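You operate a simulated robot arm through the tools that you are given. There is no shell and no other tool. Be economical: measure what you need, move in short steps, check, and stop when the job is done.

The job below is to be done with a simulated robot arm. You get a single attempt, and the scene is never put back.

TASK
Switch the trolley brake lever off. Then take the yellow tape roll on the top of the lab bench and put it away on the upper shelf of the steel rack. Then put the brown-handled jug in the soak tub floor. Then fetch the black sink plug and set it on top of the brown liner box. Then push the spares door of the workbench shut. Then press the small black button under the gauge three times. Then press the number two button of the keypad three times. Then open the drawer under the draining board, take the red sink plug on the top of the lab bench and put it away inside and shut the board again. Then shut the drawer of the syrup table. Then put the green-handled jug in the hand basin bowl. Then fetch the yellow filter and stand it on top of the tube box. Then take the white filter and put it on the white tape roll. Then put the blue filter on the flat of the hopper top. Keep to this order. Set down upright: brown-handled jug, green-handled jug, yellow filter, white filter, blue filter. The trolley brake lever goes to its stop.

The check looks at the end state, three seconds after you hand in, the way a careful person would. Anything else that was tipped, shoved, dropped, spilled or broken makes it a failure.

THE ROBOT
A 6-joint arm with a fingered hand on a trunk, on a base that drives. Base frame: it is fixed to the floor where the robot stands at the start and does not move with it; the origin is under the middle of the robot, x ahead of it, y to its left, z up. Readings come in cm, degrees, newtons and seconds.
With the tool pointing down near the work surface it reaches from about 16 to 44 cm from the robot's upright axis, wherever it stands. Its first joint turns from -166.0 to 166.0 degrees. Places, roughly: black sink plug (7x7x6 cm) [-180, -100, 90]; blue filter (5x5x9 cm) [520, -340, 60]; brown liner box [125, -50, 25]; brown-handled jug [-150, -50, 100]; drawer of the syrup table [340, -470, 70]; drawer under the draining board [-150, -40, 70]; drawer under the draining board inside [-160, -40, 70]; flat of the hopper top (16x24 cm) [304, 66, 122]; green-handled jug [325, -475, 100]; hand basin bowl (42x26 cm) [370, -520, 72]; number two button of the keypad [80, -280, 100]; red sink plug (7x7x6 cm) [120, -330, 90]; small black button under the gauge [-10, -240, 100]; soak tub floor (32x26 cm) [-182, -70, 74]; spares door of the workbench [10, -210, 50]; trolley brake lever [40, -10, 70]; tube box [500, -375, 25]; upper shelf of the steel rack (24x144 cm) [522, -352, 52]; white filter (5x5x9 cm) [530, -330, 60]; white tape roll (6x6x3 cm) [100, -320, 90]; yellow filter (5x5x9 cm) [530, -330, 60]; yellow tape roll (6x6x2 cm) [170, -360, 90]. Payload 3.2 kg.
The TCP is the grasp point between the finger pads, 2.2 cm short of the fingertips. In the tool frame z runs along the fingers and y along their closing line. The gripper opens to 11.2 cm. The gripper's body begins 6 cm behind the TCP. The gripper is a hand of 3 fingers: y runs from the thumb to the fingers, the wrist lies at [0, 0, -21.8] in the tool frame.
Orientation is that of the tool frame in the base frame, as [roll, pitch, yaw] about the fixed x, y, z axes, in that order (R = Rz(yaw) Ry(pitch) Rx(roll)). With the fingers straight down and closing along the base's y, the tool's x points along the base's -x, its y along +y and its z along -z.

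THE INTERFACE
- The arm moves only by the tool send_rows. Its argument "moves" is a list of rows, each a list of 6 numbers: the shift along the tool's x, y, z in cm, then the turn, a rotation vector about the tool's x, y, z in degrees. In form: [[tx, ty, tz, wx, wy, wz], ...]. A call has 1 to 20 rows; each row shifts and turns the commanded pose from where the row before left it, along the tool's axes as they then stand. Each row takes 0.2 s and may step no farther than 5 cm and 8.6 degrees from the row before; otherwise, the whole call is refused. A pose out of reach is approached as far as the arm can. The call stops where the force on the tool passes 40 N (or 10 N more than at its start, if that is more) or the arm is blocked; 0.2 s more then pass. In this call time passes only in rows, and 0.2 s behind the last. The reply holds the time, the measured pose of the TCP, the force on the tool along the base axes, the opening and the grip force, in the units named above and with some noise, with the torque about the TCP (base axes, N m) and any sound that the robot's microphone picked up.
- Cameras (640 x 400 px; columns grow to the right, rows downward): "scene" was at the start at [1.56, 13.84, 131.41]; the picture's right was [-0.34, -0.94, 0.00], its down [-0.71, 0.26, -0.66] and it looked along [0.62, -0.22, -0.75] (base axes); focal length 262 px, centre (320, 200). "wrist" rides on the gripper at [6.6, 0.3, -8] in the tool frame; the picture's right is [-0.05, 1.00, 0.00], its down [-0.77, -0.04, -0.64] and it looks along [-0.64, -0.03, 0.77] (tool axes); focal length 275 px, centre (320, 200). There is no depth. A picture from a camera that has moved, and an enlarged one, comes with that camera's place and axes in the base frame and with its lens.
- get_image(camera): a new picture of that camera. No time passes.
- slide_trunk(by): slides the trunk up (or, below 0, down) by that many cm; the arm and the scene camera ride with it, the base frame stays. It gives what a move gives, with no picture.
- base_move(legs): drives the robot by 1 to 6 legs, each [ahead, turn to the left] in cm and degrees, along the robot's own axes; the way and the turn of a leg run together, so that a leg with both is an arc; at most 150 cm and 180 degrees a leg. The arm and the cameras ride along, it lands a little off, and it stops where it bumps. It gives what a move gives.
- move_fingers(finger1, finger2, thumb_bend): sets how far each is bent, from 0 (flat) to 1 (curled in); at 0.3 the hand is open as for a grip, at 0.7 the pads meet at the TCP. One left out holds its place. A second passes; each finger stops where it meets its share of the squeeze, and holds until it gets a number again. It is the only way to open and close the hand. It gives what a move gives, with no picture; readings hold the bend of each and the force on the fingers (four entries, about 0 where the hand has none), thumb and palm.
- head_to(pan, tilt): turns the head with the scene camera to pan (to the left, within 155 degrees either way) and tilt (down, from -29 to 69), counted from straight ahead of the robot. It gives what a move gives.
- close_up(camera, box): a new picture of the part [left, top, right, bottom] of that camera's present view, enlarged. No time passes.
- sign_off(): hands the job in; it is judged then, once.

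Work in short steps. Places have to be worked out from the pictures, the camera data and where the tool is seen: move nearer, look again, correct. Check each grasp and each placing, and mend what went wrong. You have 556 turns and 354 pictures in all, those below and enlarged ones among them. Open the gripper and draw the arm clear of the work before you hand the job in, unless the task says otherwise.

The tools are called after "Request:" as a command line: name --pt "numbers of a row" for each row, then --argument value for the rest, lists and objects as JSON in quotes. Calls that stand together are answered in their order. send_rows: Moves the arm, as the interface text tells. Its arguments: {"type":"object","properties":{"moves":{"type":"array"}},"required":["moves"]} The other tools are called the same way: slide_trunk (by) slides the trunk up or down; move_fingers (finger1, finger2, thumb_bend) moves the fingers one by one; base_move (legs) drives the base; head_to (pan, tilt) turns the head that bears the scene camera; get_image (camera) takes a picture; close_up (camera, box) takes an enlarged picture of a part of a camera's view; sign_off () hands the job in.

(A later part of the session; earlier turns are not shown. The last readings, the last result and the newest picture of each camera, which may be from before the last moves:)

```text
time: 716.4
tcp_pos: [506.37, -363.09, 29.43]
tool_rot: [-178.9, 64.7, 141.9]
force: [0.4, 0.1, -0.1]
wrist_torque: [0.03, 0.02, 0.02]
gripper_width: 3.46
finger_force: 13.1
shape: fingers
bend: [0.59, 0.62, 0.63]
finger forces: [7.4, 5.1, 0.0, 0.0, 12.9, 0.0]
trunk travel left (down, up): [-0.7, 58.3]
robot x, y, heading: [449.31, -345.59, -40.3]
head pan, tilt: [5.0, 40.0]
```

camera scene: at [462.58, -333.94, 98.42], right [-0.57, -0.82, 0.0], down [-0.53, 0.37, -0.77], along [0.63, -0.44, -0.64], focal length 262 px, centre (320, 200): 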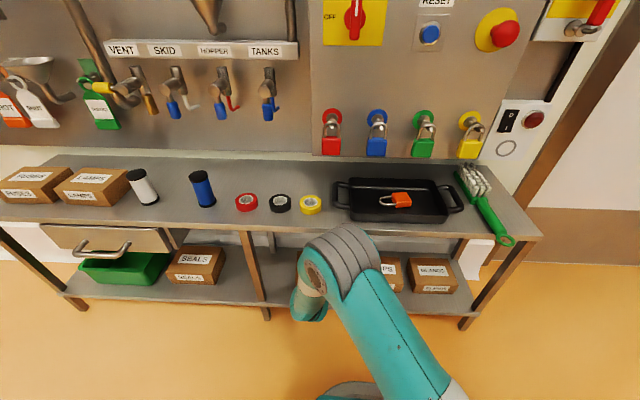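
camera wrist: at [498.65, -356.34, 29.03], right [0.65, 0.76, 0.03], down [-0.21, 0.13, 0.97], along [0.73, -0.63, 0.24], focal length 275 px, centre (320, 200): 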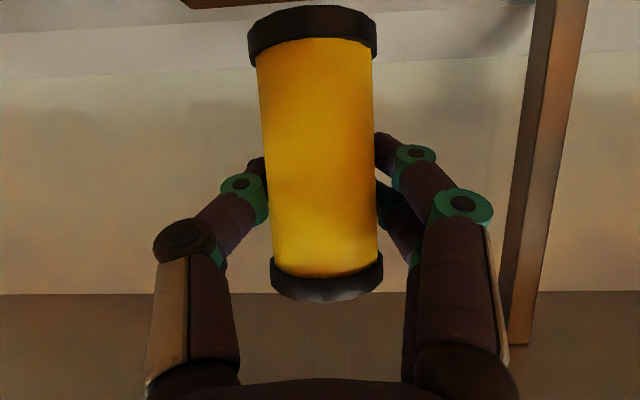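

Request:
send_rows --pt "0.45 0 0.22 0 0 0" --pt "0.45 0 0.22 0 0 0" --pt "0.45 0 0.22 0 0 0"

Request:
get_image --camera "wrist"

```text
time: 717.2
tcp_pos: [506.35, -363.02, 27.98]
tool_rot: [-178.9, 64.5, 141.9]
force: [-0.4, 0.3, -0.6]
wrist_torque: [-0.01, -0.01, 0.01]
gripper_width: 3.46
finger_force: 12.5
shape: fingers
bend: [0.59, 0.62, 0.63]
finger forces: [7.4, 5.0, 0.1, 0.1, 12.9, 0.0]
trunk travel left (down, up): [-0.7, 58.3]
robot x, y, heading: [449.24, -345.44, -40.0]
head pan, tilt: [5.0, 40.0]
```

```text
132 pictures are left
camera wrist: at [498.7, -356.41, 25.38], right [0.65, 0.76, 0.03], down [-0.21, 0.13, 0.97], along [0.74, -0.63, 0.24], focal length 275 px, centre (320, 200)
```

wrist: 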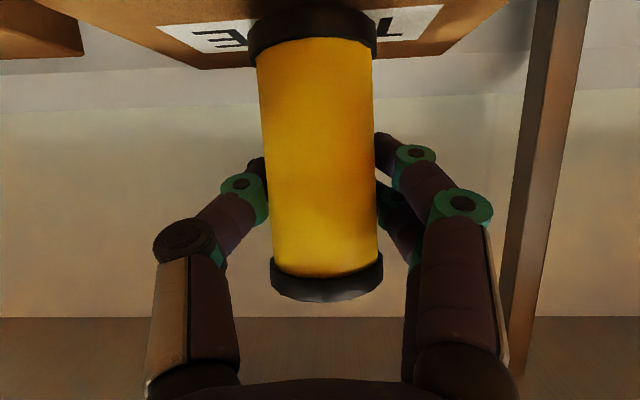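

The TUBE label is right behind the filter, which is centred. The box top is a bit lower still, so I'll continue.

Request:
send_rows --pt "0.45 0 0.22 0 0 0" --pt "0.45 0 0.22 0 0 0" --pt "0.45 0 0.22 0 0 0"

Request:
get_image --camera "wrist"

```text
time: 718.0
tcp_pos: [506.53, -363.08, 26.65]
tool_rot: [-179.2, 64.9, 141.4]
force: [1.2, -2.8, 9.8]
wrist_torque: [-0.04, -0.06, -0.04]
gripper_width: 3.5
finger_force: 14.8
shape: fingers
bend: [0.6, 0.62, 0.63]
finger forces: [7.6, 7.2, 0.0, 0.1, 14.9, 0.1]
trunk travel left (down, up): [-0.7, 58.3]
robot x, y, heading: [449.68, -345.38, -40.0]
head pan, tilt: [5.0, 40.0]
```

```text
131 pictures are left
camera wrist: at [498.83, -356.4, 24.08], right [0.65, 0.76, 0.04], down [-0.21, 0.13, 0.97], along [0.73, -0.64, 0.25], focal length 275 px, centre (320, 200)
```

wrist: 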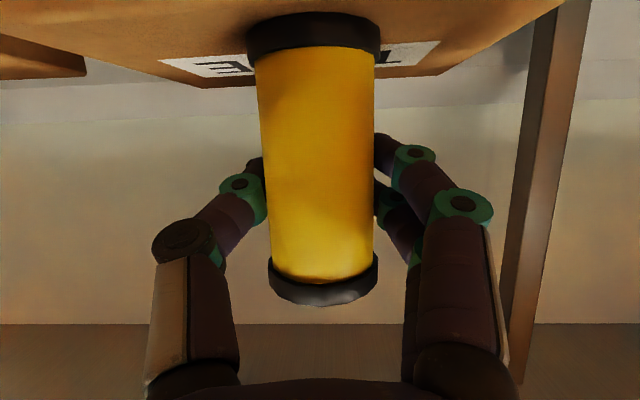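

Contact at 10 N. I'll release and withdraw straight back.

Request:
move_fingers --finger1 0.45 --finger2 0.45 --thumb_bend 0.45

Request:
get_image --camera "wrist"

```text
time: 719.0
tcp_pos: [506.57, -363.05, 26.47]
tool_rot: [-178.9, 64.6, 141.9]
force: [0.2, 0.7, -0.6]
wrist_torque: [-0.01, 0.01, 0.0]
gripper_width: 6.9
finger_force: 0.0
shape: fingers
bend: [0.45, 0.45, 0.45]
finger forces: [0.0, 0.0, 0.0, 0.1, 0.0, 0.0]
trunk travel left (down, up): [-0.7, 58.3]
robot x, y, heading: [449.4, -345.62, -39.8]
head pan, tilt: [5.0, 40.0]
```

```text
130 pictures are left
camera wrist: at [498.76, -356.34, 23.92], right [0.65, 0.76, 0.03], down [-0.21, 0.13, 0.97], along [0.73, -0.63, 0.24], focal length 275 px, centre (320, 200)
```

wrist: 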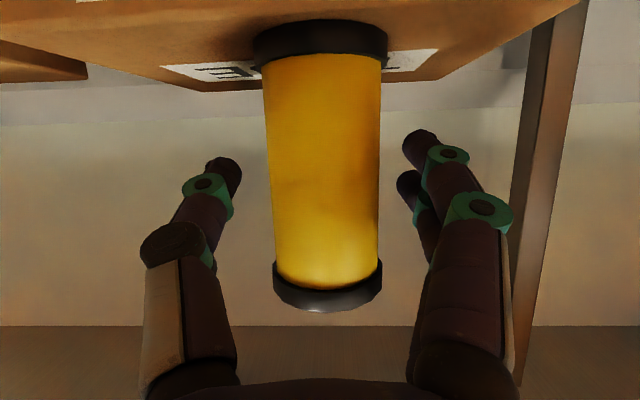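

It stands on its own. I'll back the base straight out and check.

Request:
base_move --legs '[[-28, 0]]'

Request:
slide_trunk --by 35

Request:
get_image --camera "scene"

Request:
get_image --camera "wrist"

```text
time: 721.0
tcp_pos: [484.81, -345.15, 26.42]
tool_rot: [-178.9, 64.4, 141.7]
force: [0.6, -0.5, -0.1]
wrist_torque: [-0.01, 0.01, 0.0]
gripper_width: 6.88
finger_force: 0.1
shape: fingers
bend: [0.45, 0.45, 0.45]
finger forces: [0.1, 0.1, 0.0, 0.1, 0.0, 0.0]
trunk travel left (down, up): [-0.7, 58.3]
robot x, y, heading: [427.52, -327.9, -40.2]
head pan, tilt: [5.0, 40.0]
```

```text
time: 724.4
tcp_pos: [484.86, -345.12, 61.57]
tool_rot: [-178.9, 64.4, 141.7]
force: [-0.6, 0.3, 0.5]
wrist_torque: [-0.01, 0.01, 0.0]
gripper_width: 6.88
finger_force: 0.1
shape: fingers
bend: [0.45, 0.45, 0.45]
finger forces: [0.0, 0.0, 0.1, 0.0, 0.0, 0.0]
trunk travel left (down, up): [-35.7, 23.3]
robot x, y, heading: [428.25, -327.54, -40.2]
head pan, tilt: [5.0, 40.0]
```

```text
129 pictures are left
camera scene: at [441.08, -315.84, 133.41], right [-0.58, -0.82, 0.0], down [-0.53, 0.37, -0.77], along [0.63, -0.44, -0.64], focal length 262 px, centre (320, 200)
```

scene: 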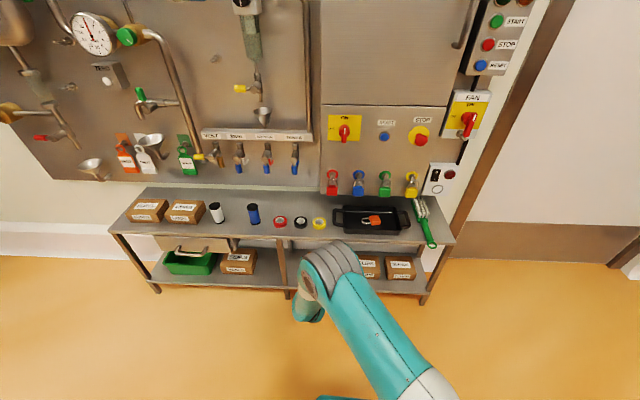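

```text
128 pictures are left
camera wrist: at [477.19, -338.39, 58.92], right [0.65, 0.76, 0.03], down [-0.21, 0.13, 0.97], along [0.73, -0.64, 0.24], focal length 275 px, centre (320, 200)
```

wrist: 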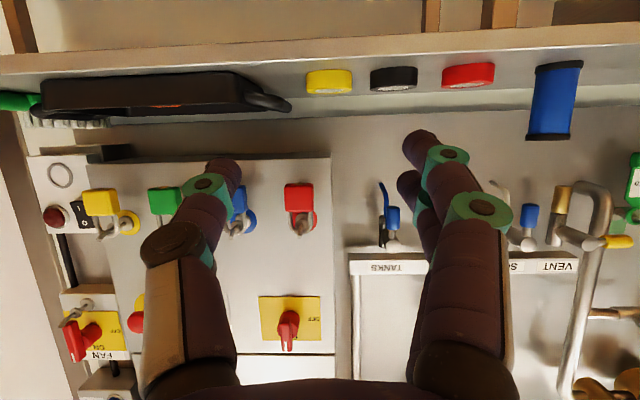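

Before going on I'll move left toward the white filter, which also gives a view back at the yellow one.

Request:
base_move --legs '[[-8, 0], [0, 93], [44, 0], [0, -90]]'

Request:
slide_trunk --by -3.3

Request:
head_to --pan -5 --tilt 40

Request:
get_image --camera "scene"

Request:
get_image --camera "wrist"

```text
time: 735.5
tcp_pos: [504.9, -294.24, 61.34]
tool_rot: [-178.9, 64.4, 150.8]
force: [0.0, 0.0, 0.4]
wrist_torque: [-0.01, -0.02, 0.01]
gripper_width: 6.86
finger_force: 0.1
shape: fingers
bend: [0.45, 0.45, 0.45]
finger forces: [0.1, 0.0, 0.1, 0.0, 0.0, 0.0]
trunk travel left (down, up): [-35.7, 23.3]
robot x, y, heading: [446.05, -286.04, -31.1]
head pan, tilt: [5.0, 40.0]
```

```text
time: 736.3
tcp_pos: [504.91, -294.23, 58.17]
tool_rot: [-178.9, 64.5, 150.6]
force: [-0.4, -0.3, -0.2]
wrist_torque: [-0.01, 0.03, 0.01]
gripper_width: 6.9
finger_force: 0.0
shape: fingers
bend: [0.45, 0.45, 0.45]
finger forces: [0.0, 0.1, 0.1, 0.0, 0.1, 0.0]
trunk travel left (down, up): [-32.4, 26.6]
robot x, y, heading: [445.71, -285.58, -30.8]
head pan, tilt: [5.0, 40.0]
```

```text
time: 737.0
tcp_pos: [504.78, -294.24, 58.11]
tool_rot: [-178.9, 64.5, 150.6]
force: [-0.4, -0.5, -0.2]
wrist_torque: [0.03, 0.0, 0.0]
gripper_width: 6.9
finger_force: 0.1
shape: fingers
bend: [0.45, 0.45, 0.45]
finger forces: [0.0, 0.0, 0.0, 0.0, 0.0, 0.0]
trunk travel left (down, up): [-32.4, 26.6]
robot x, y, heading: [445.64, -285.8, -31.2]
head pan, tilt: [-5.0, 40.0]
```

```text
127 pictures are left
camera scene: at [456.32, -273.55, 130.12], right [-0.59, -0.81, 0.0], down [-0.52, 0.38, -0.77], along [0.62, -0.45, -0.64], focal length 262 px, centre (320, 200)
```

scene: 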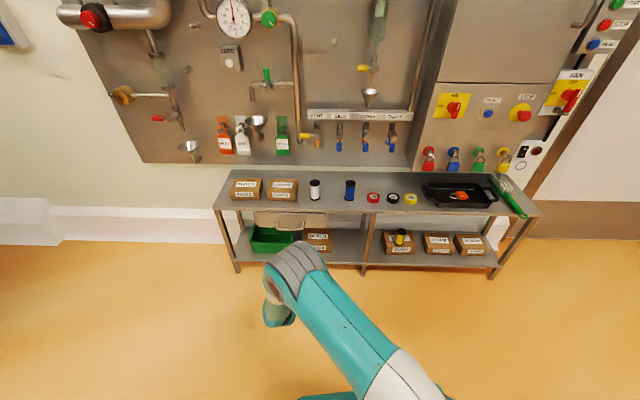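

```text
126 pictures are left
camera wrist: at [496.32, -288.81, 55.62], right [0.52, 0.85, 0.03], down [-0.22, 0.1, 0.97], along [0.82, -0.51, 0.24], focal length 275 px, centre (320, 200)
```

wrist: 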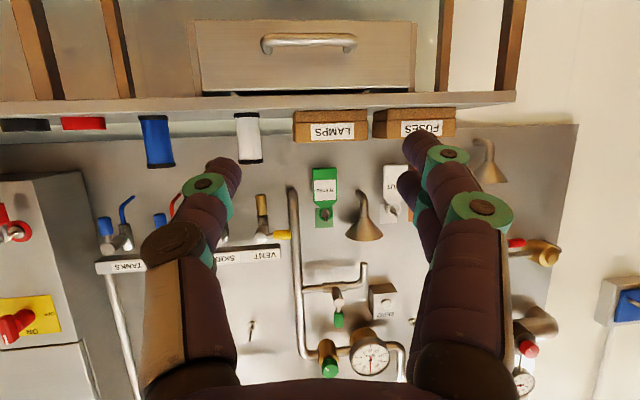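

The yellow filter shows standing on the TUBE box. I'll zoom to confirm.

Request:
close_up --camera "scene" --box '[360, 170, 480, 270]'

Request:
close_up --camera "scene" --box '[220, 160, 380, 260]'

```text
4.00 times, centred on (420, 220) of scene
camera zoom: at [456.32, -273.55, 130.12], right [-0.59, -0.81, 0.0], down [-0.52, 0.38, -0.77], along [0.62, -0.45, -0.64], focal length 1047 px, centre (-80, 120)
```

zoom: 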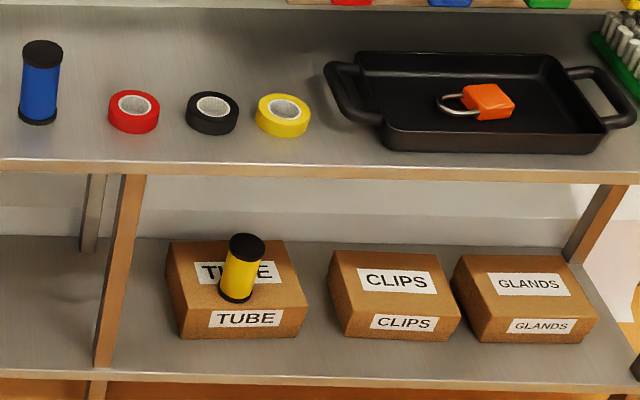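

```text
4.00 times, centred on (300, 210) of scene
camera zoom: at [456.32, -273.55, 130.12], right [-0.59, -0.81, 0.0], down [-0.52, 0.38, -0.77], along [0.62, -0.45, -0.64], focal length 1047 px, centre (400, 160)
```

zoom: 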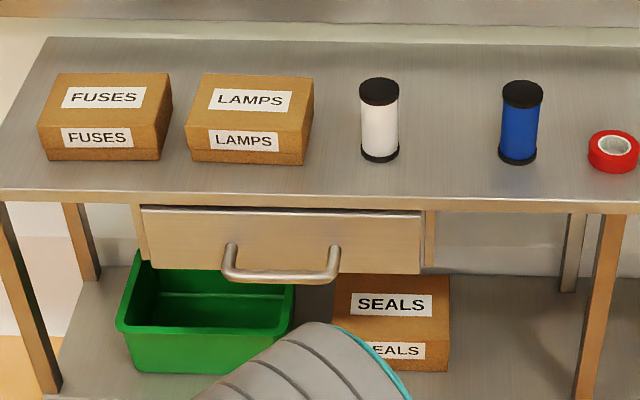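

The yellow filter is upright on the TUBE box. The white filter is at [534.1,-327.2]. I'll straighten up and drive toward it.

Request:
base_move --legs '[[0, -7], [28, 0]]'

Request:
get_image --camera "wrist"

```text
time: 739.5
tcp_pos: [526.07, -318.01, 58.04]
tool_rot: [-178.9, 64.5, 144.3]
force: [0.8, -0.5, 0.2]
wrist_torque: [-0.03, -0.02, -0.02]
gripper_width: 6.89
finger_force: 0.2
shape: fingers
bend: [0.45, 0.45, 0.45]
finger forces: [0.0, 0.1, 0.0, 0.1, 0.1, 0.1]
trunk travel left (down, up): [-32.4, 26.6]
robot x, y, heading: [468.2, -302.77, -37.3]
head pan, tilt: [-5.0, 40.0]
```

```text
123 pictures are left
camera wrist: at [518.05, -311.73, 55.63], right [0.61, 0.79, 0.03], down [-0.21, 0.12, 0.97], along [0.76, -0.6, 0.24], focal length 275 px, centre (320, 200)
```

wrist: 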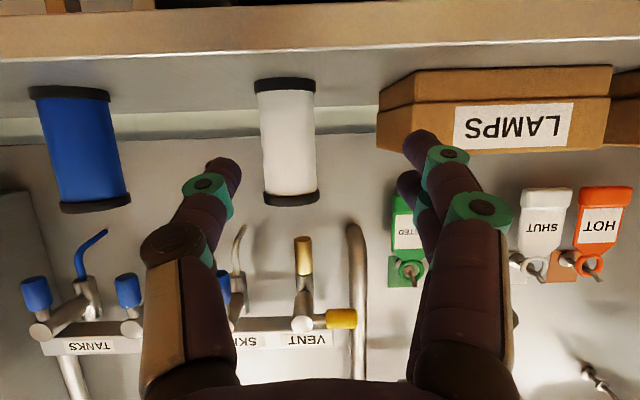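

White is 2.7 cm right of centre. I'll shift and advance 8 cm.

Request:
send_rows --pt "0 -2.7 0 0 0 0" --pt "-1.7 0 3.6 0 0 0" --pt "-1.7 0 3.6 0 0 0"

Request:
get_image --camera "wrist"

```text
time: 740.4
tcp_pos: [530.89, -325.17, 58.14]
tool_rot: [-178.7, 64.4, 144.4]
force: [0.2, 0.0, 0.9]
wrist_torque: [0.01, -0.04, 0.01]
gripper_width: 6.89
finger_force: 0.0
shape: fingers
bend: [0.45, 0.45, 0.45]
finger forces: [0.0, 0.0, 0.0, 0.0, 0.1, 0.0]
trunk travel left (down, up): [-32.4, 26.6]
robot x, y, heading: [468.41, -302.89, -37.6]
head pan, tilt: [-5.0, 40.0]
```

```text
122 pictures are left
camera wrist: at [522.86, -318.94, 55.58], right [0.61, 0.79, 0.03], down [-0.21, 0.12, 0.97], along [0.76, -0.6, 0.24], focal length 275 px, centre (320, 200)
```

wrist: 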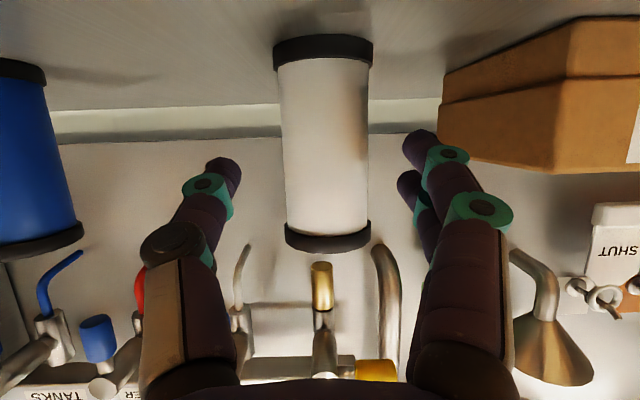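

Centred. I'll advance the last 3.8 cm and close.

Request:
send_rows --pt "-0.82 0 1.7 0 0 0" --pt "-0.82 0 1.7 0 0 0"

Request:
move_fingers --finger1 0.7 --finger2 0.7 --thumb_bend 0.7

Request:
send_rows --pt "-0.9 0 -0.42 0 0 0" --pt "-1.8 0 -0.85 0 0 0" --pt "-1.8 0 -0.85 0 0 0"

Request:
get_image --camera "wrist"

```text
time: 741.0
tcp_pos: [533.75, -327.5, 58.16]
tool_rot: [-179.0, 64.5, 144.4]
force: [0.9, -0.3, 1.0]
wrist_torque: [0.01, 0.01, 0.02]
gripper_width: 6.89
finger_force: 0.0
shape: fingers
bend: [0.45, 0.45, 0.45]
finger forces: [0.0, 0.0, 0.1, 0.0, 0.0, 0.0]
trunk travel left (down, up): [-32.4, 26.6]
robot x, y, heading: [468.18, -302.78, -37.5]
head pan, tilt: [-5.0, 40.0]
```

```text
time: 742.0
tcp_pos: [533.81, -327.56, 58.25]
tool_rot: [-178.9, 64.5, 144.3]
force: [0.5, 0.2, 0.5]
wrist_torque: [0.01, -0.04, -0.02]
gripper_width: 2.93
finger_force: 11.8
shape: fingers
bend: [0.6, 0.65, 0.65]
finger forces: [6.6, 4.9, 0.0, 0.0, 12.5, 0.0]
trunk travel left (down, up): [-32.4, 26.6]
robot x, y, heading: [467.86, -302.75, -37.6]
head pan, tilt: [-5.0, 40.0]
```

```text
time: 742.8
tcp_pos: [533.84, -327.41, 63.15]
tool_rot: [-178.9, 64.5, 144.3]
force: [0.6, 0.5, -0.7]
wrist_torque: [-0.04, 0.01, -0.02]
gripper_width: 2.92
finger_force: 12.0
shape: fingers
bend: [0.6, 0.65, 0.65]
finger forces: [6.5, 4.6, 0.0, 0.0, 12.1, 0.1]
trunk travel left (down, up): [-32.4, 26.6]
robot x, y, heading: [467.92, -303.45, -37.6]
head pan, tilt: [-5.0, 40.0]
```

```text
121 pictures are left
camera wrist: at [525.89, -321.02, 60.64], right [0.61, 0.79, 0.03], down [-0.21, 0.12, 0.97], along [0.76, -0.6, 0.24], focal length 275 px, centre (320, 200)
```

wrist: 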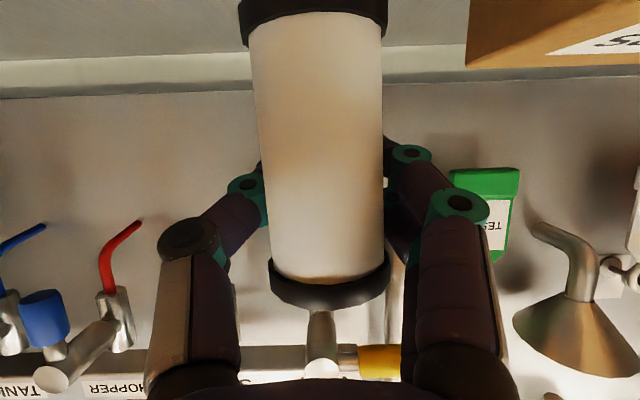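

The white filter is up and held upright. I'll back off and drive to the lab bench where the white tape roll lies.

Request:
base_move --legs '[[-40, 0], [0, -152], [150, 0], [135, 0], [0, 62]]'

Request:
slide_trunk --by 26

Request:
head_to --pan 0 --tilt 40

Request:
get_image --camera "scene"

```text
time: 763.3
tcp_pos: [104.18, -292.05, 62.82]
tool_rot: [-178.2, 63.8, 3.3]
force: [25.6, 7.4, 12.5]
wrist_torque: [-0.45, 0.29, 0.68]
gripper_width: 2.7
finger_force: 35.5
shape: fingers
bend: [0.63, 0.69, 0.65]
finger forces: [5.9, 51.1, 0.0, 0.0, 14.4, 0.0]
trunk travel left (down, up): [-32.4, 26.6]
robot x, y, heading: [170.5, -270.95, -179.6]
head pan, tilt: [-5.0, 40.0]
stopped in leg 4: the force on the tool passed its limit at 120 N (the readings are from after the stop); the commanded pose is now the measured one
```

```text
time: 764.2
tcp_pos: [104.24, -291.98, 66.83]
tool_rot: [-177.6, 63.3, 3.7]
force: [13.2, 5.5, 2.5]
wrist_torque: [-0.13, 0.15, 0.35]
gripper_width: 2.62
finger_force: 24.3
shape: fingers
bend: [0.63, 0.68, 0.65]
finger forces: [6.2, 29.2, 0.0, 0.0, 13.5, 0.0]
trunk travel left (down, up): [-36.9, 22.1]
robot x, y, heading: [170.03, -270.78, -179.7]
head pan, tilt: [-5.0, 40.0]
stopped: the force on the tool passed its limit at 40 N (the readings are from after the stop); the commanded pose is now the measured one
```

```text
time: 764.9
tcp_pos: [104.09, -292.02, 66.9]
tool_rot: [-177.5, 63.3, 3.7]
force: [16.2, 6.7, 5.0]
wrist_torque: [-0.23, 0.17, 0.36]
gripper_width: 2.67
finger_force: 26.3
shape: fingers
bend: [0.63, 0.68, 0.65]
finger forces: [6.1, 32.6, 0.0, 0.0, 14.0, 0.1]
trunk travel left (down, up): [-36.9, 22.1]
robot x, y, heading: [170.48, -271.08, -179.6]
head pan, tilt: [0.0, 40.0]
```

```text
120 pictures are left
camera scene: at [168.27, -287.56, 134.63], right [0.0, 1.0, 0.0], down [0.64, 0.0, -0.77], along [-0.77, 0.0, -0.64], focal length 262 px, centre (320, 200)
```

scene: 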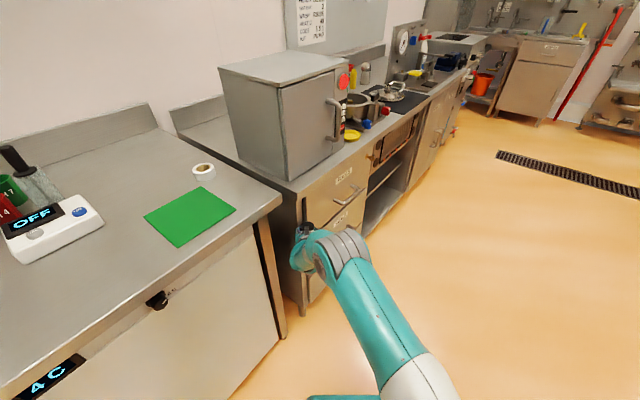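

The base drifted and the hand pressed into the drawer unit at the end of the workbench. I'll back straight off and inspect the filter and the drawers.

Request:
base_move --legs '[[-20, 0]]'

Request:
get_image --camera "wrist"

Request:
get_image --camera "scene"

```text
time: 766.4
tcp_pos: [123.75, -291.65, 66.72]
tool_rot: [-177.7, 63.2, 3.6]
force: [-0.9, -1.1, -0.4]
wrist_torque: [0.02, 0.02, 0.01]
gripper_width: 2.62
finger_force: 11.1
shape: fingers
bend: [0.62, 0.67, 0.66]
finger forces: [6.8, 4.4, 0.0, 0.1, 11.6, 0.0]
trunk travel left (down, up): [-36.9, 22.1]
robot x, y, heading: [190.0, -270.74, -180.0]
head pan, tilt: [0.0, 40.0]
```

```text
119 pictures are left
camera wrist: at [133.82, -291.67, 64.44], right [0.0, -1.0, 0.02], down [0.22, 0.02, 0.98], along [-0.98, 0.0, 0.22], focal length 275 px, centre (320, 200)
```

wrist: 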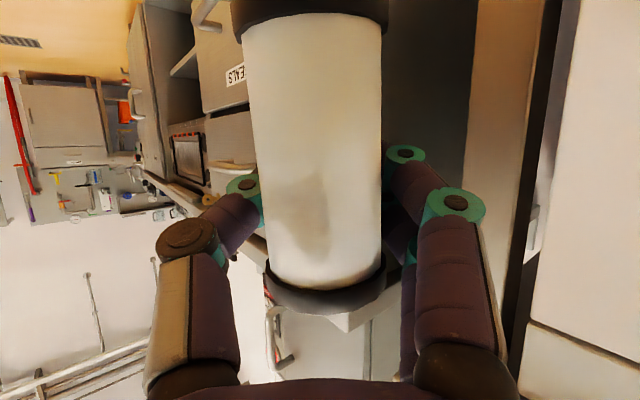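

```text
118 pictures are left
camera scene: at [187.64, -287.59, 134.6], right [0.0, 1.0, 0.0], down [0.64, 0.0, -0.77], along [-0.77, 0.0, -0.64], focal length 262 px, centre (320, 200)
```

scene: 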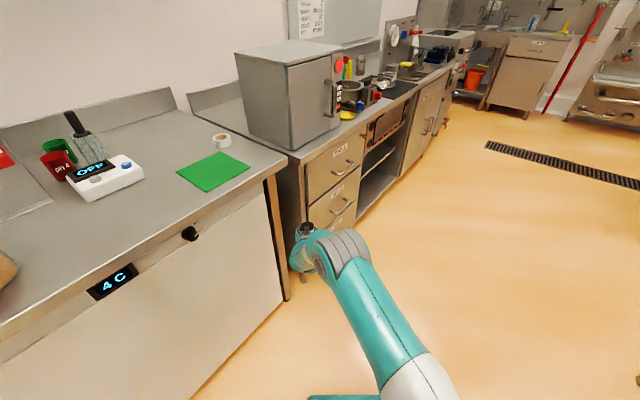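

The filter is still held and nearly upright, and the drawers look unaffected. I'll raise the hand to bench clearance here in the open before approaching.

Request:
slide_trunk --by 22

Request:
send_rows --pt "-3.6 0 -1.8 0 0 0" --pt "-3.6 0 -1.8 0 0 0" --pt "-3.6 0 -1.8 0 0 0" --pt "-3.6 0 -1.8 0 0 0"

Request:
base_move --legs '[[0, -37]]'

Request:
get_image --camera "scene"

```text
time: 768.8
tcp_pos: [123.63, -291.81, 88.74]
tool_rot: [-177.6, 63.2, 3.7]
force: [0.5, 0.8, -0.9]
wrist_torque: [0.0, 0.03, -0.01]
gripper_width: 2.58
finger_force: 11.8
shape: fingers
bend: [0.62, 0.67, 0.66]
finger forces: [6.8, 4.4, 0.0, 0.1, 11.6, 0.0]
trunk travel left (down, up): [-58.9, 0.1]
robot x, y, heading: [190.21, -270.87, -180.2]
head pan, tilt: [0.0, 40.0]
```

```text
time: 769.8
tcp_pos: [123.4, -292.13, 104.91]
tool_rot: [-177.6, 63.3, 3.7]
force: [-0.5, -0.4, -0.8]
wrist_torque: [0.01, 0.0, 0.03]
gripper_width: 2.57
finger_force: 11.1
shape: fingers
bend: [0.62, 0.67, 0.66]
finger forces: [6.7, 4.6, 0.0, 0.0, 11.3, 0.1]
trunk travel left (down, up): [-58.9, 0.1]
robot x, y, heading: [190.2, -270.77, -179.9]
head pan, tilt: [0.0, 40.0]
```

```text
time: 771.9
tcp_pos: [124.2, -247.85, 104.72]
tool_rot: [-177.6, 63.3, -33.4]
force: [0.0, -0.4, -0.8]
wrist_torque: [-0.01, 0.02, 0.02]
gripper_width: 2.6
finger_force: 11.1
shape: fingers
bend: [0.62, 0.67, 0.66]
finger forces: [6.8, 4.5, 0.1, 0.0, 11.4, 0.1]
trunk travel left (down, up): [-58.9, 0.1]
robot x, y, heading: [189.75, -270.83, 142.9]
head pan, tilt: [0.0, 40.0]
```

```text
117 pictures are left
camera scene: at [178.14, -282.71, 156.61], right [0.6, 0.8, 0.0], down [0.51, -0.39, -0.77], along [-0.61, 0.46, -0.64], focal length 262 px, centre (320, 200)
```

scene: 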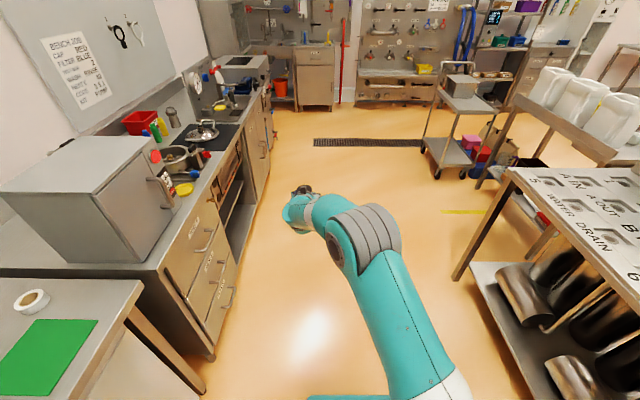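

The tape roll is at [105,-321.4]. I'll drive on angled slightly away from the bench so the turn clears the keypad box, then face the bench.

Request:
base_move --legs '[[0, -12], [58, 0], [0, 102]]'

Request:
get_image --camera "scene"

Request:
get_image --camera "wrist"

```text
time: 780.3
tcp_pos: [126.84, -291.42, 104.74]
tool_rot: [-177.5, 63.1, 55.2]
force: [-0.5, 0.3, -0.1]
wrist_torque: [0.02, 0.01, 0.0]
gripper_width: 2.55
finger_force: 11.0
shape: fingers
bend: [0.62, 0.67, 0.66]
finger forces: [6.5, 4.3, 0.1, 0.1, 11.1, 0.0]
trunk travel left (down, up): [-58.9, 0.1]
robot x, y, heading: [151.57, -226.01, -128.2]
head pan, tilt: [0.0, 40.0]
```

```text
116 pictures are left
camera scene: at [163.24, -238.62, 156.6], right [-0.78, 0.62, 0.0], down [0.4, 0.5, -0.77], along [-0.48, -0.6, -0.64], focal length 262 px, centre (320, 200)
```

scene: 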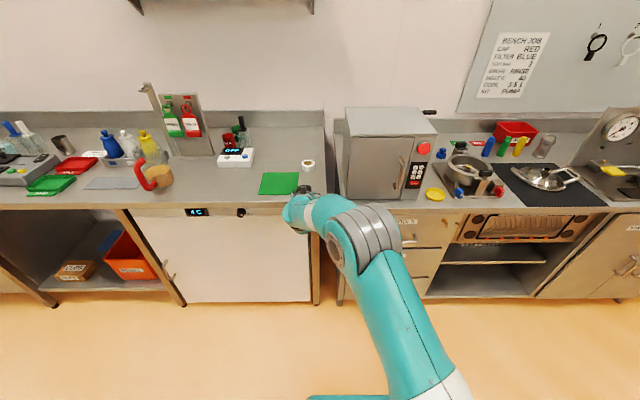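

```text
115 pictures are left
camera wrist: at [133.16, -283.36, 102.5], right [0.78, -0.62, 0.02], down [0.12, 0.19, 0.98], along [-0.61, -0.76, 0.22], focal length 275 px, centre (320, 200)
```

wrist: 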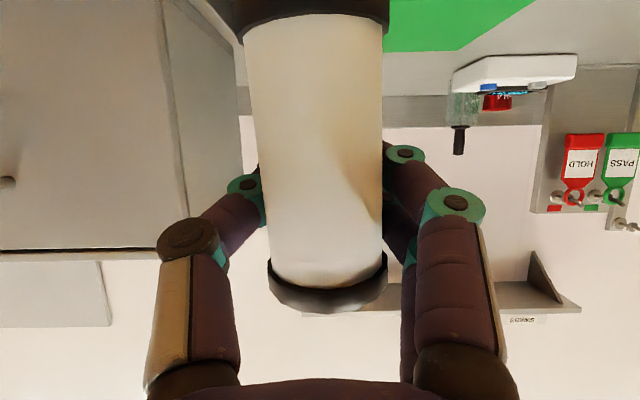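

The roll is straight ahead. I'll drive 30 cm in and re-measure.

Request:
base_move --legs '[[30, 0]]'

Request:
close_up --camera "scene" --box '[220, 120, 400, 280]'

Request:
get_image --camera "wrist"

```text
time: 782.4
tcp_pos: [106.56, -315.37, 104.71]
tool_rot: [-177.6, 63.0, 54.4]
force: [-0.1, -0.4, -0.6]
wrist_torque: [0.05, -0.02, 0.03]
gripper_width: 2.56
finger_force: 11.4
shape: fingers
bend: [0.62, 0.67, 0.66]
finger forces: [6.5, 4.5, 0.0, 0.1, 11.2, 0.0]
trunk travel left (down, up): [-58.9, 0.1]
robot x, y, heading: [132.13, -250.57, -129.3]
head pan, tilt: [0.0, 40.0]
```

```text
2.50 times, centred on (310, 200) of scene
camera zoom: at [143.56, -263.01, 156.6], right [-0.78, 0.63, 0.0], down [0.41, 0.5, -0.77], along [-0.48, -0.59, -0.64], focal length 655 px, centre (345, 200)
```

zoom: 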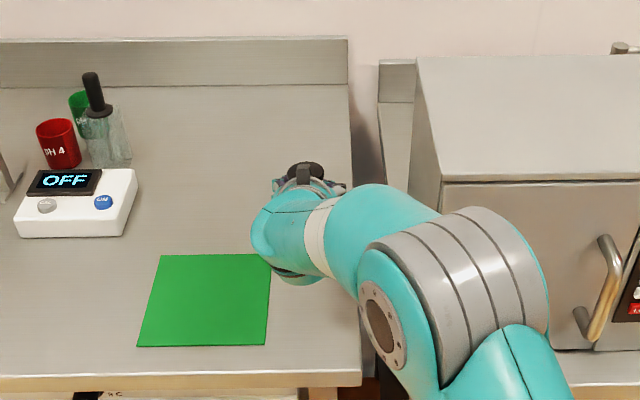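

```text
113 pictures are left
camera wrist: at [113.01, -307.4, 102.46], right [0.78, -0.63, 0.02], down [0.12, 0.18, 0.98], along [-0.62, -0.76, 0.22], focal length 275 px, centre (320, 200)
```

wrist: 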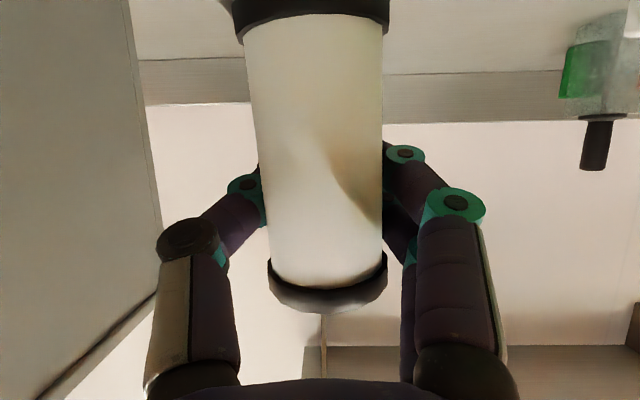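

The hand hides the roll from both cameras. I'll back off 22 cm and zoom for a precise fix.

Request:
base_move --legs '[[-22, 0]]'

Request:
close_up --camera "scene" --box '[250, 130, 370, 230]'

```text
time: 784.1
tcp_pos: [120.79, -297.88, 104.9]
tool_rot: [-177.6, 63.2, 54.4]
force: [-0.2, 0.9, -1.2]
wrist_torque: [0.01, -0.03, 0.0]
gripper_width: 2.55
finger_force: 10.8
shape: fingers
bend: [0.62, 0.67, 0.66]
finger forces: [6.4, 4.4, 0.1, 0.0, 11.1, 0.0]
trunk travel left (down, up): [-58.9, 0.1]
robot x, y, heading: [146.11, -233.01, -129.0]
head pan, tilt: [0.0, 40.0]
```

```text
4.00 times, centred on (310, 180) of scene
camera zoom: at [157.76, -245.53, 156.61], right [-0.78, 0.63, 0.0], down [0.4, 0.5, -0.77], along [-0.48, -0.59, -0.64], focal length 1047 px, centre (360, 280)
```

zoom: 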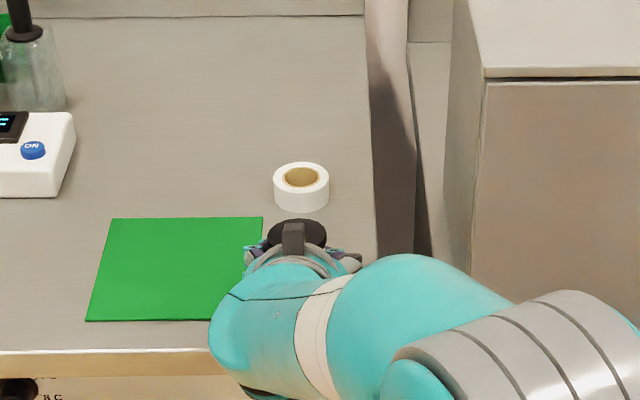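

The roll's top centre is [104.8,-320.6,93.8], and the filter's axis matches the TCP. I'll drive back in 22 cm, then move 5.3 cm forward and 1.5 left by arm.

Request:
base_move --legs '[[22, 0]]'

```text
time: 785.7
tcp_pos: [107.14, -314.4, 104.71]
tool_rot: [-177.7, 63.1, 54.3]
force: [0.3, -0.3, -1.0]
wrist_torque: [-0.02, 0.02, -0.01]
gripper_width: 2.54
finger_force: 11.2
shape: fingers
bend: [0.62, 0.67, 0.66]
finger forces: [6.4, 4.4, 0.1, 0.1, 11.1, 0.0]
trunk travel left (down, up): [-58.9, 0.1]
robot x, y, heading: [132.67, -249.37, -129.3]
head pan, tilt: [0.0, 40.0]
```

Remaining: 6.5 cm forward and 1.6 left. I'll make that move and check.

Request:
send_rows --pt "-1.47 0.8 2.9 0 0 0" --pt "-1.47 0.77 2.9 0 0 0"

Request:
close_up --camera "scene" --box '[250, 130, 370, 230]'

```text
time: 786.3
tcp_pos: [104.28, -320.48, 104.64]
tool_rot: [-177.6, 63.1, 54.2]
force: [0.8, 0.3, -0.6]
wrist_torque: [0.01, -0.02, -0.01]
gripper_width: 2.53
finger_force: 10.8
shape: fingers
bend: [0.62, 0.67, 0.66]
finger forces: [6.3, 4.4, 0.1, 0.0, 11.0, 0.1]
trunk travel left (down, up): [-58.9, 0.1]
robot x, y, heading: [132.36, -249.58, -129.1]
head pan, tilt: [0.0, 40.0]
```

```text
4.00 times, centred on (310, 180) of scene
camera zoom: at [144.15, -262.23, 156.6], right [-0.77, 0.63, 0.0], down [0.41, 0.5, -0.77], along [-0.49, -0.59, -0.64], focal length 1047 px, centre (360, 280)
```

zoom: 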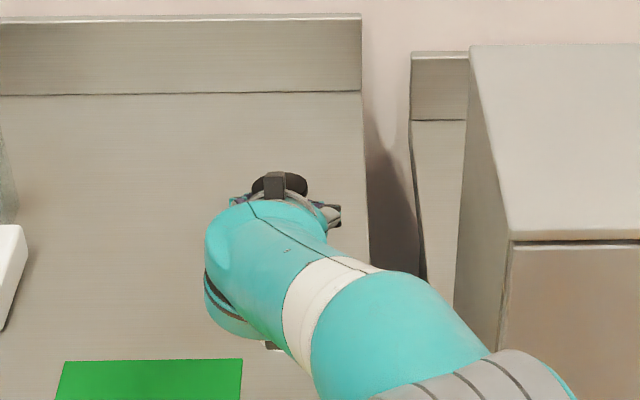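

Within half a centimetre of the roll's centre. I'll lower in small steps to contact.

Request:
send_rows --pt "1.34 0 0.68 0 0 0" --pt "1.34 0 0.68 0 0 0" --pt "0.45 0 0.23 0 0 0" --pt "0.45 0 0.23 0 0 0"

Request:
get_image --camera "wrist"

```text
time: 787.3
tcp_pos: [104.39, -320.49, 100.85]
tool_rot: [-177.4, 63.2, 54.3]
force: [-0.4, 0.1, -2.0]
wrist_torque: [0.0, 0.02, -0.02]
gripper_width: 2.57
finger_force: 10.3
shape: fingers
bend: [0.62, 0.67, 0.66]
finger forces: [6.2, 4.5, 0.0, 0.1, 11.0, 0.0]
trunk travel left (down, up): [-58.9, 0.1]
robot x, y, heading: [132.83, -249.61, -129.4]
head pan, tilt: [0.0, 40.0]
```

```text
110 pictures are left
camera wrist: at [110.65, -312.55, 98.5], right [0.78, -0.63, 0.02], down [0.12, 0.18, 0.98], along [-0.62, -0.75, 0.22], focal length 275 px, centre (320, 200)
```

wrist: 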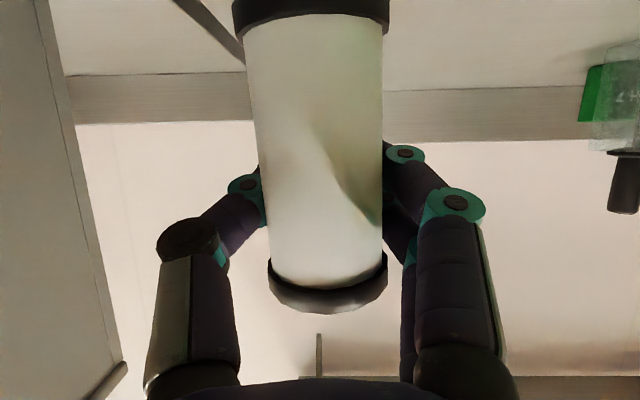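

Request:
send_rows --pt "0.36 0 0.18 0 0 0" --pt "0.36 0 0.18 0 0 0" --pt "0.27 0 0.14 0 0 0"

```text
time: 788.1
tcp_pos: [104.31, -320.57, 99.57]
tool_rot: [-177.6, 63.2, 54.2]
force: [0.7, 0.2, -0.8]
wrist_torque: [0.01, 0.0, -0.03]
gripper_width: 2.54
finger_force: 11.1
shape: fingers
bend: [0.62, 0.67, 0.66]
finger forces: [6.2, 4.5, 0.1, 0.1, 11.0, 0.1]
trunk travel left (down, up): [-58.9, 0.1]
robot x, y, heading: [132.65, -249.13, -129.7]
head pan, tilt: [0.0, 40.0]
```

No contact yet. I'll keep stepping down.

Request:
send_rows --pt "0.27 0 0.14 0 0 0" --pt "0.27 0 0.14 0 0 0" --pt "0.27 0 0.14 0 0 0"

```text
time: 788.9
tcp_pos: [104.16, -320.39, 98.7]
tool_rot: [-177.6, 63.2, 54.1]
force: [0.4, 0.6, 2.8]
wrist_torque: [0.03, 0.0, 0.04]
gripper_width: 2.54
finger_force: 10.9
shape: fingers
bend: [0.62, 0.67, 0.66]
finger forces: [6.5, 4.3, 0.2, 0.0, 11.1, 0.0]
trunk travel left (down, up): [-58.9, 0.1]
robot x, y, heading: [132.96, -249.61, -129.4]
head pan, tilt: [0.0, 40.0]
```

First light contact at 2.8 N. One more small step for firm contact, then a look.

Request:
send_rows --pt "0.27 0 0.14 0 0 0" --pt "0.2 0 0.1 0 0 0"

Request:
get_image --camera "wrist"

Request:
close_up --camera "scene" --box '[260, 140, 360, 220]'

```text
time: 789.5
tcp_pos: [104.1, -320.26, 98.33]
tool_rot: [-177.7, 63.4, 54.0]
force: [-1.2, -0.1, 11.7]
wrist_torque: [-0.1, -0.01, -0.02]
gripper_width: 2.39
finger_force: 10.0
shape: fingers
bend: [0.63, 0.67, 0.67]
finger forces: [5.9, 3.7, 0.1, 0.0, 11.0, 0.0]
trunk travel left (down, up): [-58.9, 0.1]
robot x, y, heading: [132.53, -249.44, -129.1]
head pan, tilt: [0.0, 40.0]
```

```text
109 pictures are left
camera wrist: at [110.59, -312.39, 96.1], right [0.78, -0.63, 0.02], down [0.12, 0.19, 0.97], along [-0.62, -0.75, 0.22], focal length 275 px, centre (320, 200)
```

wrist: 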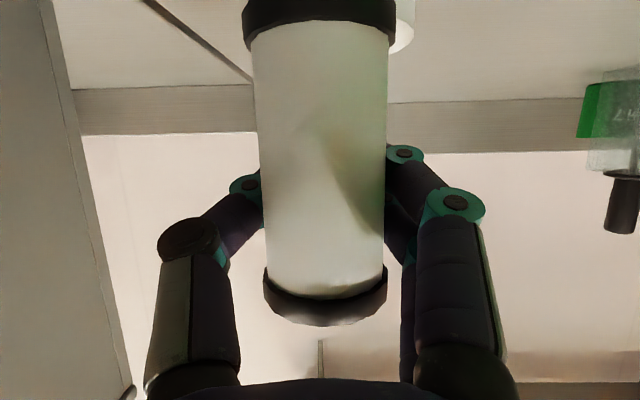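

```text
5.00 times, centred on (310, 180) of scene
camera zoom: at [144.22, -261.97, 156.63], right [-0.77, 0.63, 0.0], down [0.41, 0.5, -0.77], along [-0.49, -0.59, -0.64], focal length 1309 px, centre (370, 300)
```

zoom: 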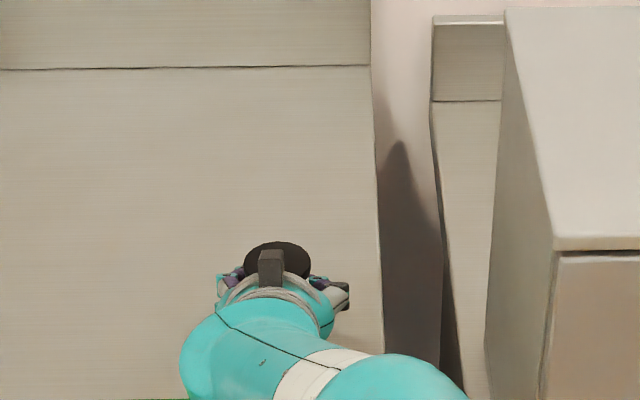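

The wrist view shows the roll just behind the filter's base, so the filter seems to have come down in front of it. I'll lift, back off, and re-measure.

Request:
send_rows --pt "-1.34 0 -0.68 0 0 0" --pt "-1.34 0 -0.68 0 0 0" --pt "-1.34 0 -0.68 0 0 0" --pt "-1.34 0 -0.68 0 0 0"

Request:
base_move --legs '[[-24, 0]]'

Request:
close_up --camera "scene" --box '[250, 130, 370, 230]'

Request:
get_image --camera "wrist"

```text
time: 790.5
tcp_pos: [104.31, -320.52, 104.32]
tool_rot: [-177.4, 63.2, 54.3]
force: [0.2, 1.1, -1.3]
wrist_torque: [0.0, -0.01, 0.01]
gripper_width: 2.34
finger_force: 10.5
shape: fingers
bend: [0.63, 0.67, 0.67]
finger forces: [5.5, 4.8, 0.0, 0.0, 10.4, 0.0]
trunk travel left (down, up): [-58.9, 0.1]
robot x, y, heading: [132.61, -249.6, -129.6]
head pan, tilt: [0.0, 40.0]
```

```text
time: 792.3
tcp_pos: [119.01, -302.51, 104.37]
tool_rot: [-177.7, 63.2, 54.0]
force: [0.2, 0.4, -0.7]
wrist_torque: [0.01, 0.03, -0.03]
gripper_width: 2.37
finger_force: 10.3
shape: fingers
bend: [0.63, 0.67, 0.67]
finger forces: [5.4, 4.8, 0.0, 0.0, 10.4, 0.1]
trunk travel left (down, up): [-58.9, 0.1]
robot x, y, heading: [147.44, -231.66, -129.3]
head pan, tilt: [0.0, 40.0]
```

```text
4.00 times, centred on (310, 180) of scene
camera zoom: at [158.97, -244.13, 156.61], right [-0.77, 0.64, 0.0], down [0.41, 0.5, -0.77], along [-0.49, -0.59, -0.64], focal length 1047 px, centre (360, 280)
```

zoom: 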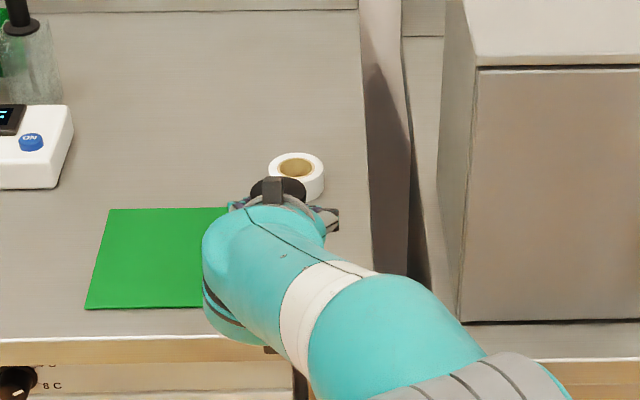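

```text
106 pictures are left
camera wrist: at [125.47, -294.55, 102.1], right [0.77, -0.63, 0.02], down [0.12, 0.18, 0.98], along [-0.62, -0.75, 0.22], focal length 275 px, centre (320, 200)
```

wrist: 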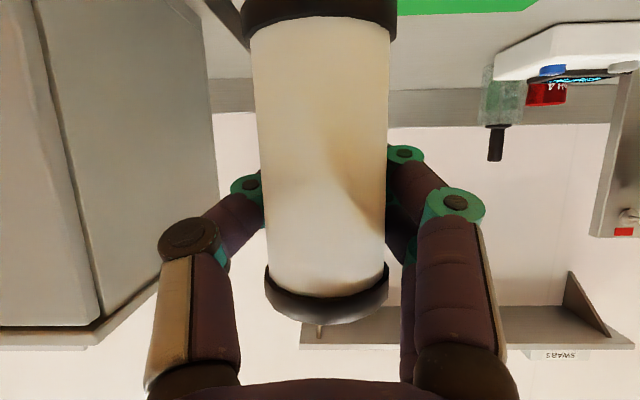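

Reworking the geometry with all views, the roll's top is nearer z 92.3 with its centre at about [103.2,-322.7], so I was 2.5 cm short. I'll drive back in and correct to TCP [103.0,-322.9].

Request:
base_move --legs '[[24, 0]]'

```text
time: 794.0
tcp_pos: [103.32, -320.47, 104.26]
tool_rot: [-177.6, 63.1, 53.6]
force: [0.2, 0.3, -0.7]
wrist_torque: [-0.04, 0.01, 0.01]
gripper_width: 2.39
finger_force: 10.8
shape: fingers
bend: [0.63, 0.67, 0.67]
finger forces: [5.5, 4.8, 0.0, 0.0, 10.4, 0.1]
trunk travel left (down, up): [-58.9, 0.1]
robot x, y, heading: [133.16, -249.91, -129.9]
head pan, tilt: [0.0, 40.0]
```

I'll move 2.1 cm forward and 1.2 left, lower to just above contact, and check with the wrist camera.

Request:
send_rows --pt "-0.95 1.2 1.87 0 0 0" --pt "1.8 0 0.9 0 0 0" --pt "1.8 0 0.9 0 0 0" --pt "0.7 0 0.35 0 0 0"

Request:
close_up --camera "wrist" --box '[200, 0, 440, 150]'

```text
time: 795.0
tcp_pos: [102.96, -322.44, 99.61]
tool_rot: [-177.6, 63.3, 53.6]
force: [-0.4, 0.1, -1.3]
wrist_torque: [0.0, 0.01, 0.01]
gripper_width: 2.36
finger_force: 10.7
shape: fingers
bend: [0.63, 0.67, 0.67]
finger forces: [5.3, 4.6, 0.1, 0.1, 10.3, 0.0]
trunk travel left (down, up): [-58.9, 0.1]
robot x, y, heading: [132.44, -249.71, -129.8]
head pan, tilt: [0.0, 40.0]
```

```text
2.67 times, centred on (320, 75) of wrist
camera zoom: at [109.6, -314.64, 97.34], right [0.77, -0.64, 0.02], down [0.12, 0.18, 0.98], along [-0.63, -0.75, 0.22], focal length 734 px, centre (320, 533)
```

zoom: 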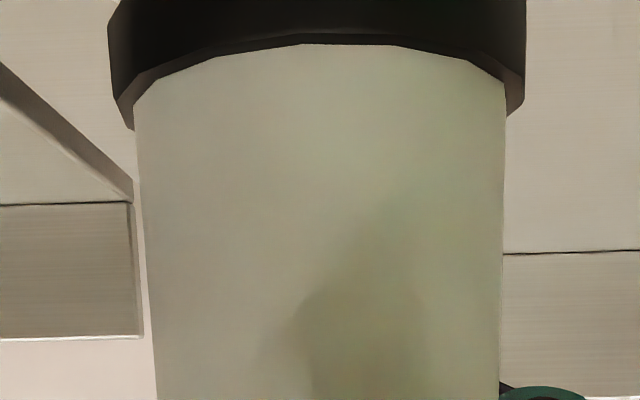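

The roll no longer shows at the side. I'll lower to contact.

Request:
send_rows --pt "0.36 0 0.18 0 0 0" --pt "0.27 0 0.14 0 0 0" --pt "0.27 0 0.14 0 0 0" --pt "0.27 0 0.14 0 0 0"

Request:
get_image --camera "wrist"

```text
time: 796.0
tcp_pos: [103.05, -322.59, 98.34]
tool_rot: [-177.7, 63.3, 53.6]
force: [-0.1, 1.1, 7.7]
wrist_torque: [-0.07, 0.0, 0.01]
gripper_width: 2.35
finger_force: 10.4
shape: fingers
bend: [0.63, 0.67, 0.67]
finger forces: [5.5, 4.2, 0.1, 0.0, 10.6, 0.0]
trunk travel left (down, up): [-58.9, 0.1]
robot x, y, heading: [132.42, -249.72, -130.0]
head pan, tilt: [0.0, 40.0]
```

```text
104 pictures are left
camera wrist: at [109.53, -314.73, 96.13], right [0.77, -0.64, 0.02], down [0.12, 0.19, 0.97], along [-0.63, -0.75, 0.22], focal length 275 px, centre (320, 200)
```

wrist: 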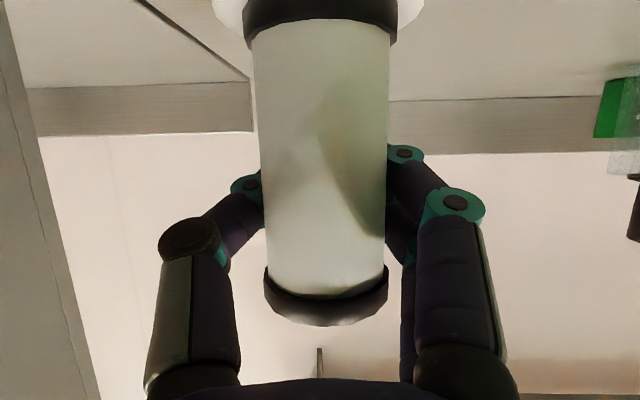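

The roll now shows equally on both sides, so it's centred sideways. Comparing sizes, the filter is about 0.8 cm too far forward. I'll lift slightly, move back 0.7 cm, and set down again.

Request:
send_rows --pt "-0.6 0 -0.3 0 0 0" --pt "0.32 0 -0.62 0 0 0" --pt "0.54 0 0.27 0 0 0" --pt "0.1 0 0.05 0 0 0"

Request:
get_image --camera "wrist"

```text
time: 797.0
tcp_pos: [103.33, -322.17, 98.4]
tool_rot: [-177.7, 63.5, 53.4]
force: [0.0, 0.4, 10.1]
wrist_torque: [-0.08, -0.01, 0.0]
gripper_width: 2.32
finger_force: 10.4
shape: fingers
bend: [0.63, 0.67, 0.67]
finger forces: [5.7, 4.2, 0.1, 0.1, 10.4, 0.0]
trunk travel left (down, up): [-58.9, 0.1]
robot x, y, heading: [132.23, -249.37, -129.9]
head pan, tilt: [0.0, 40.0]
```

```text
103 pictures are left
camera wrist: at [109.94, -314.29, 96.07], right [0.77, -0.64, 0.02], down [0.12, 0.19, 0.97], along [-0.63, -0.75, 0.22], focal length 275 px, centre (320, 200)
```

wrist: 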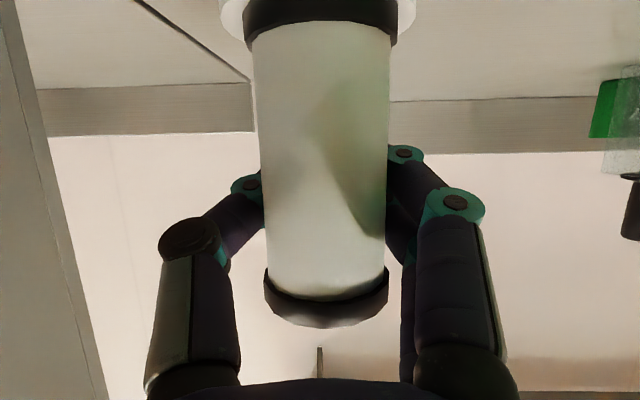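

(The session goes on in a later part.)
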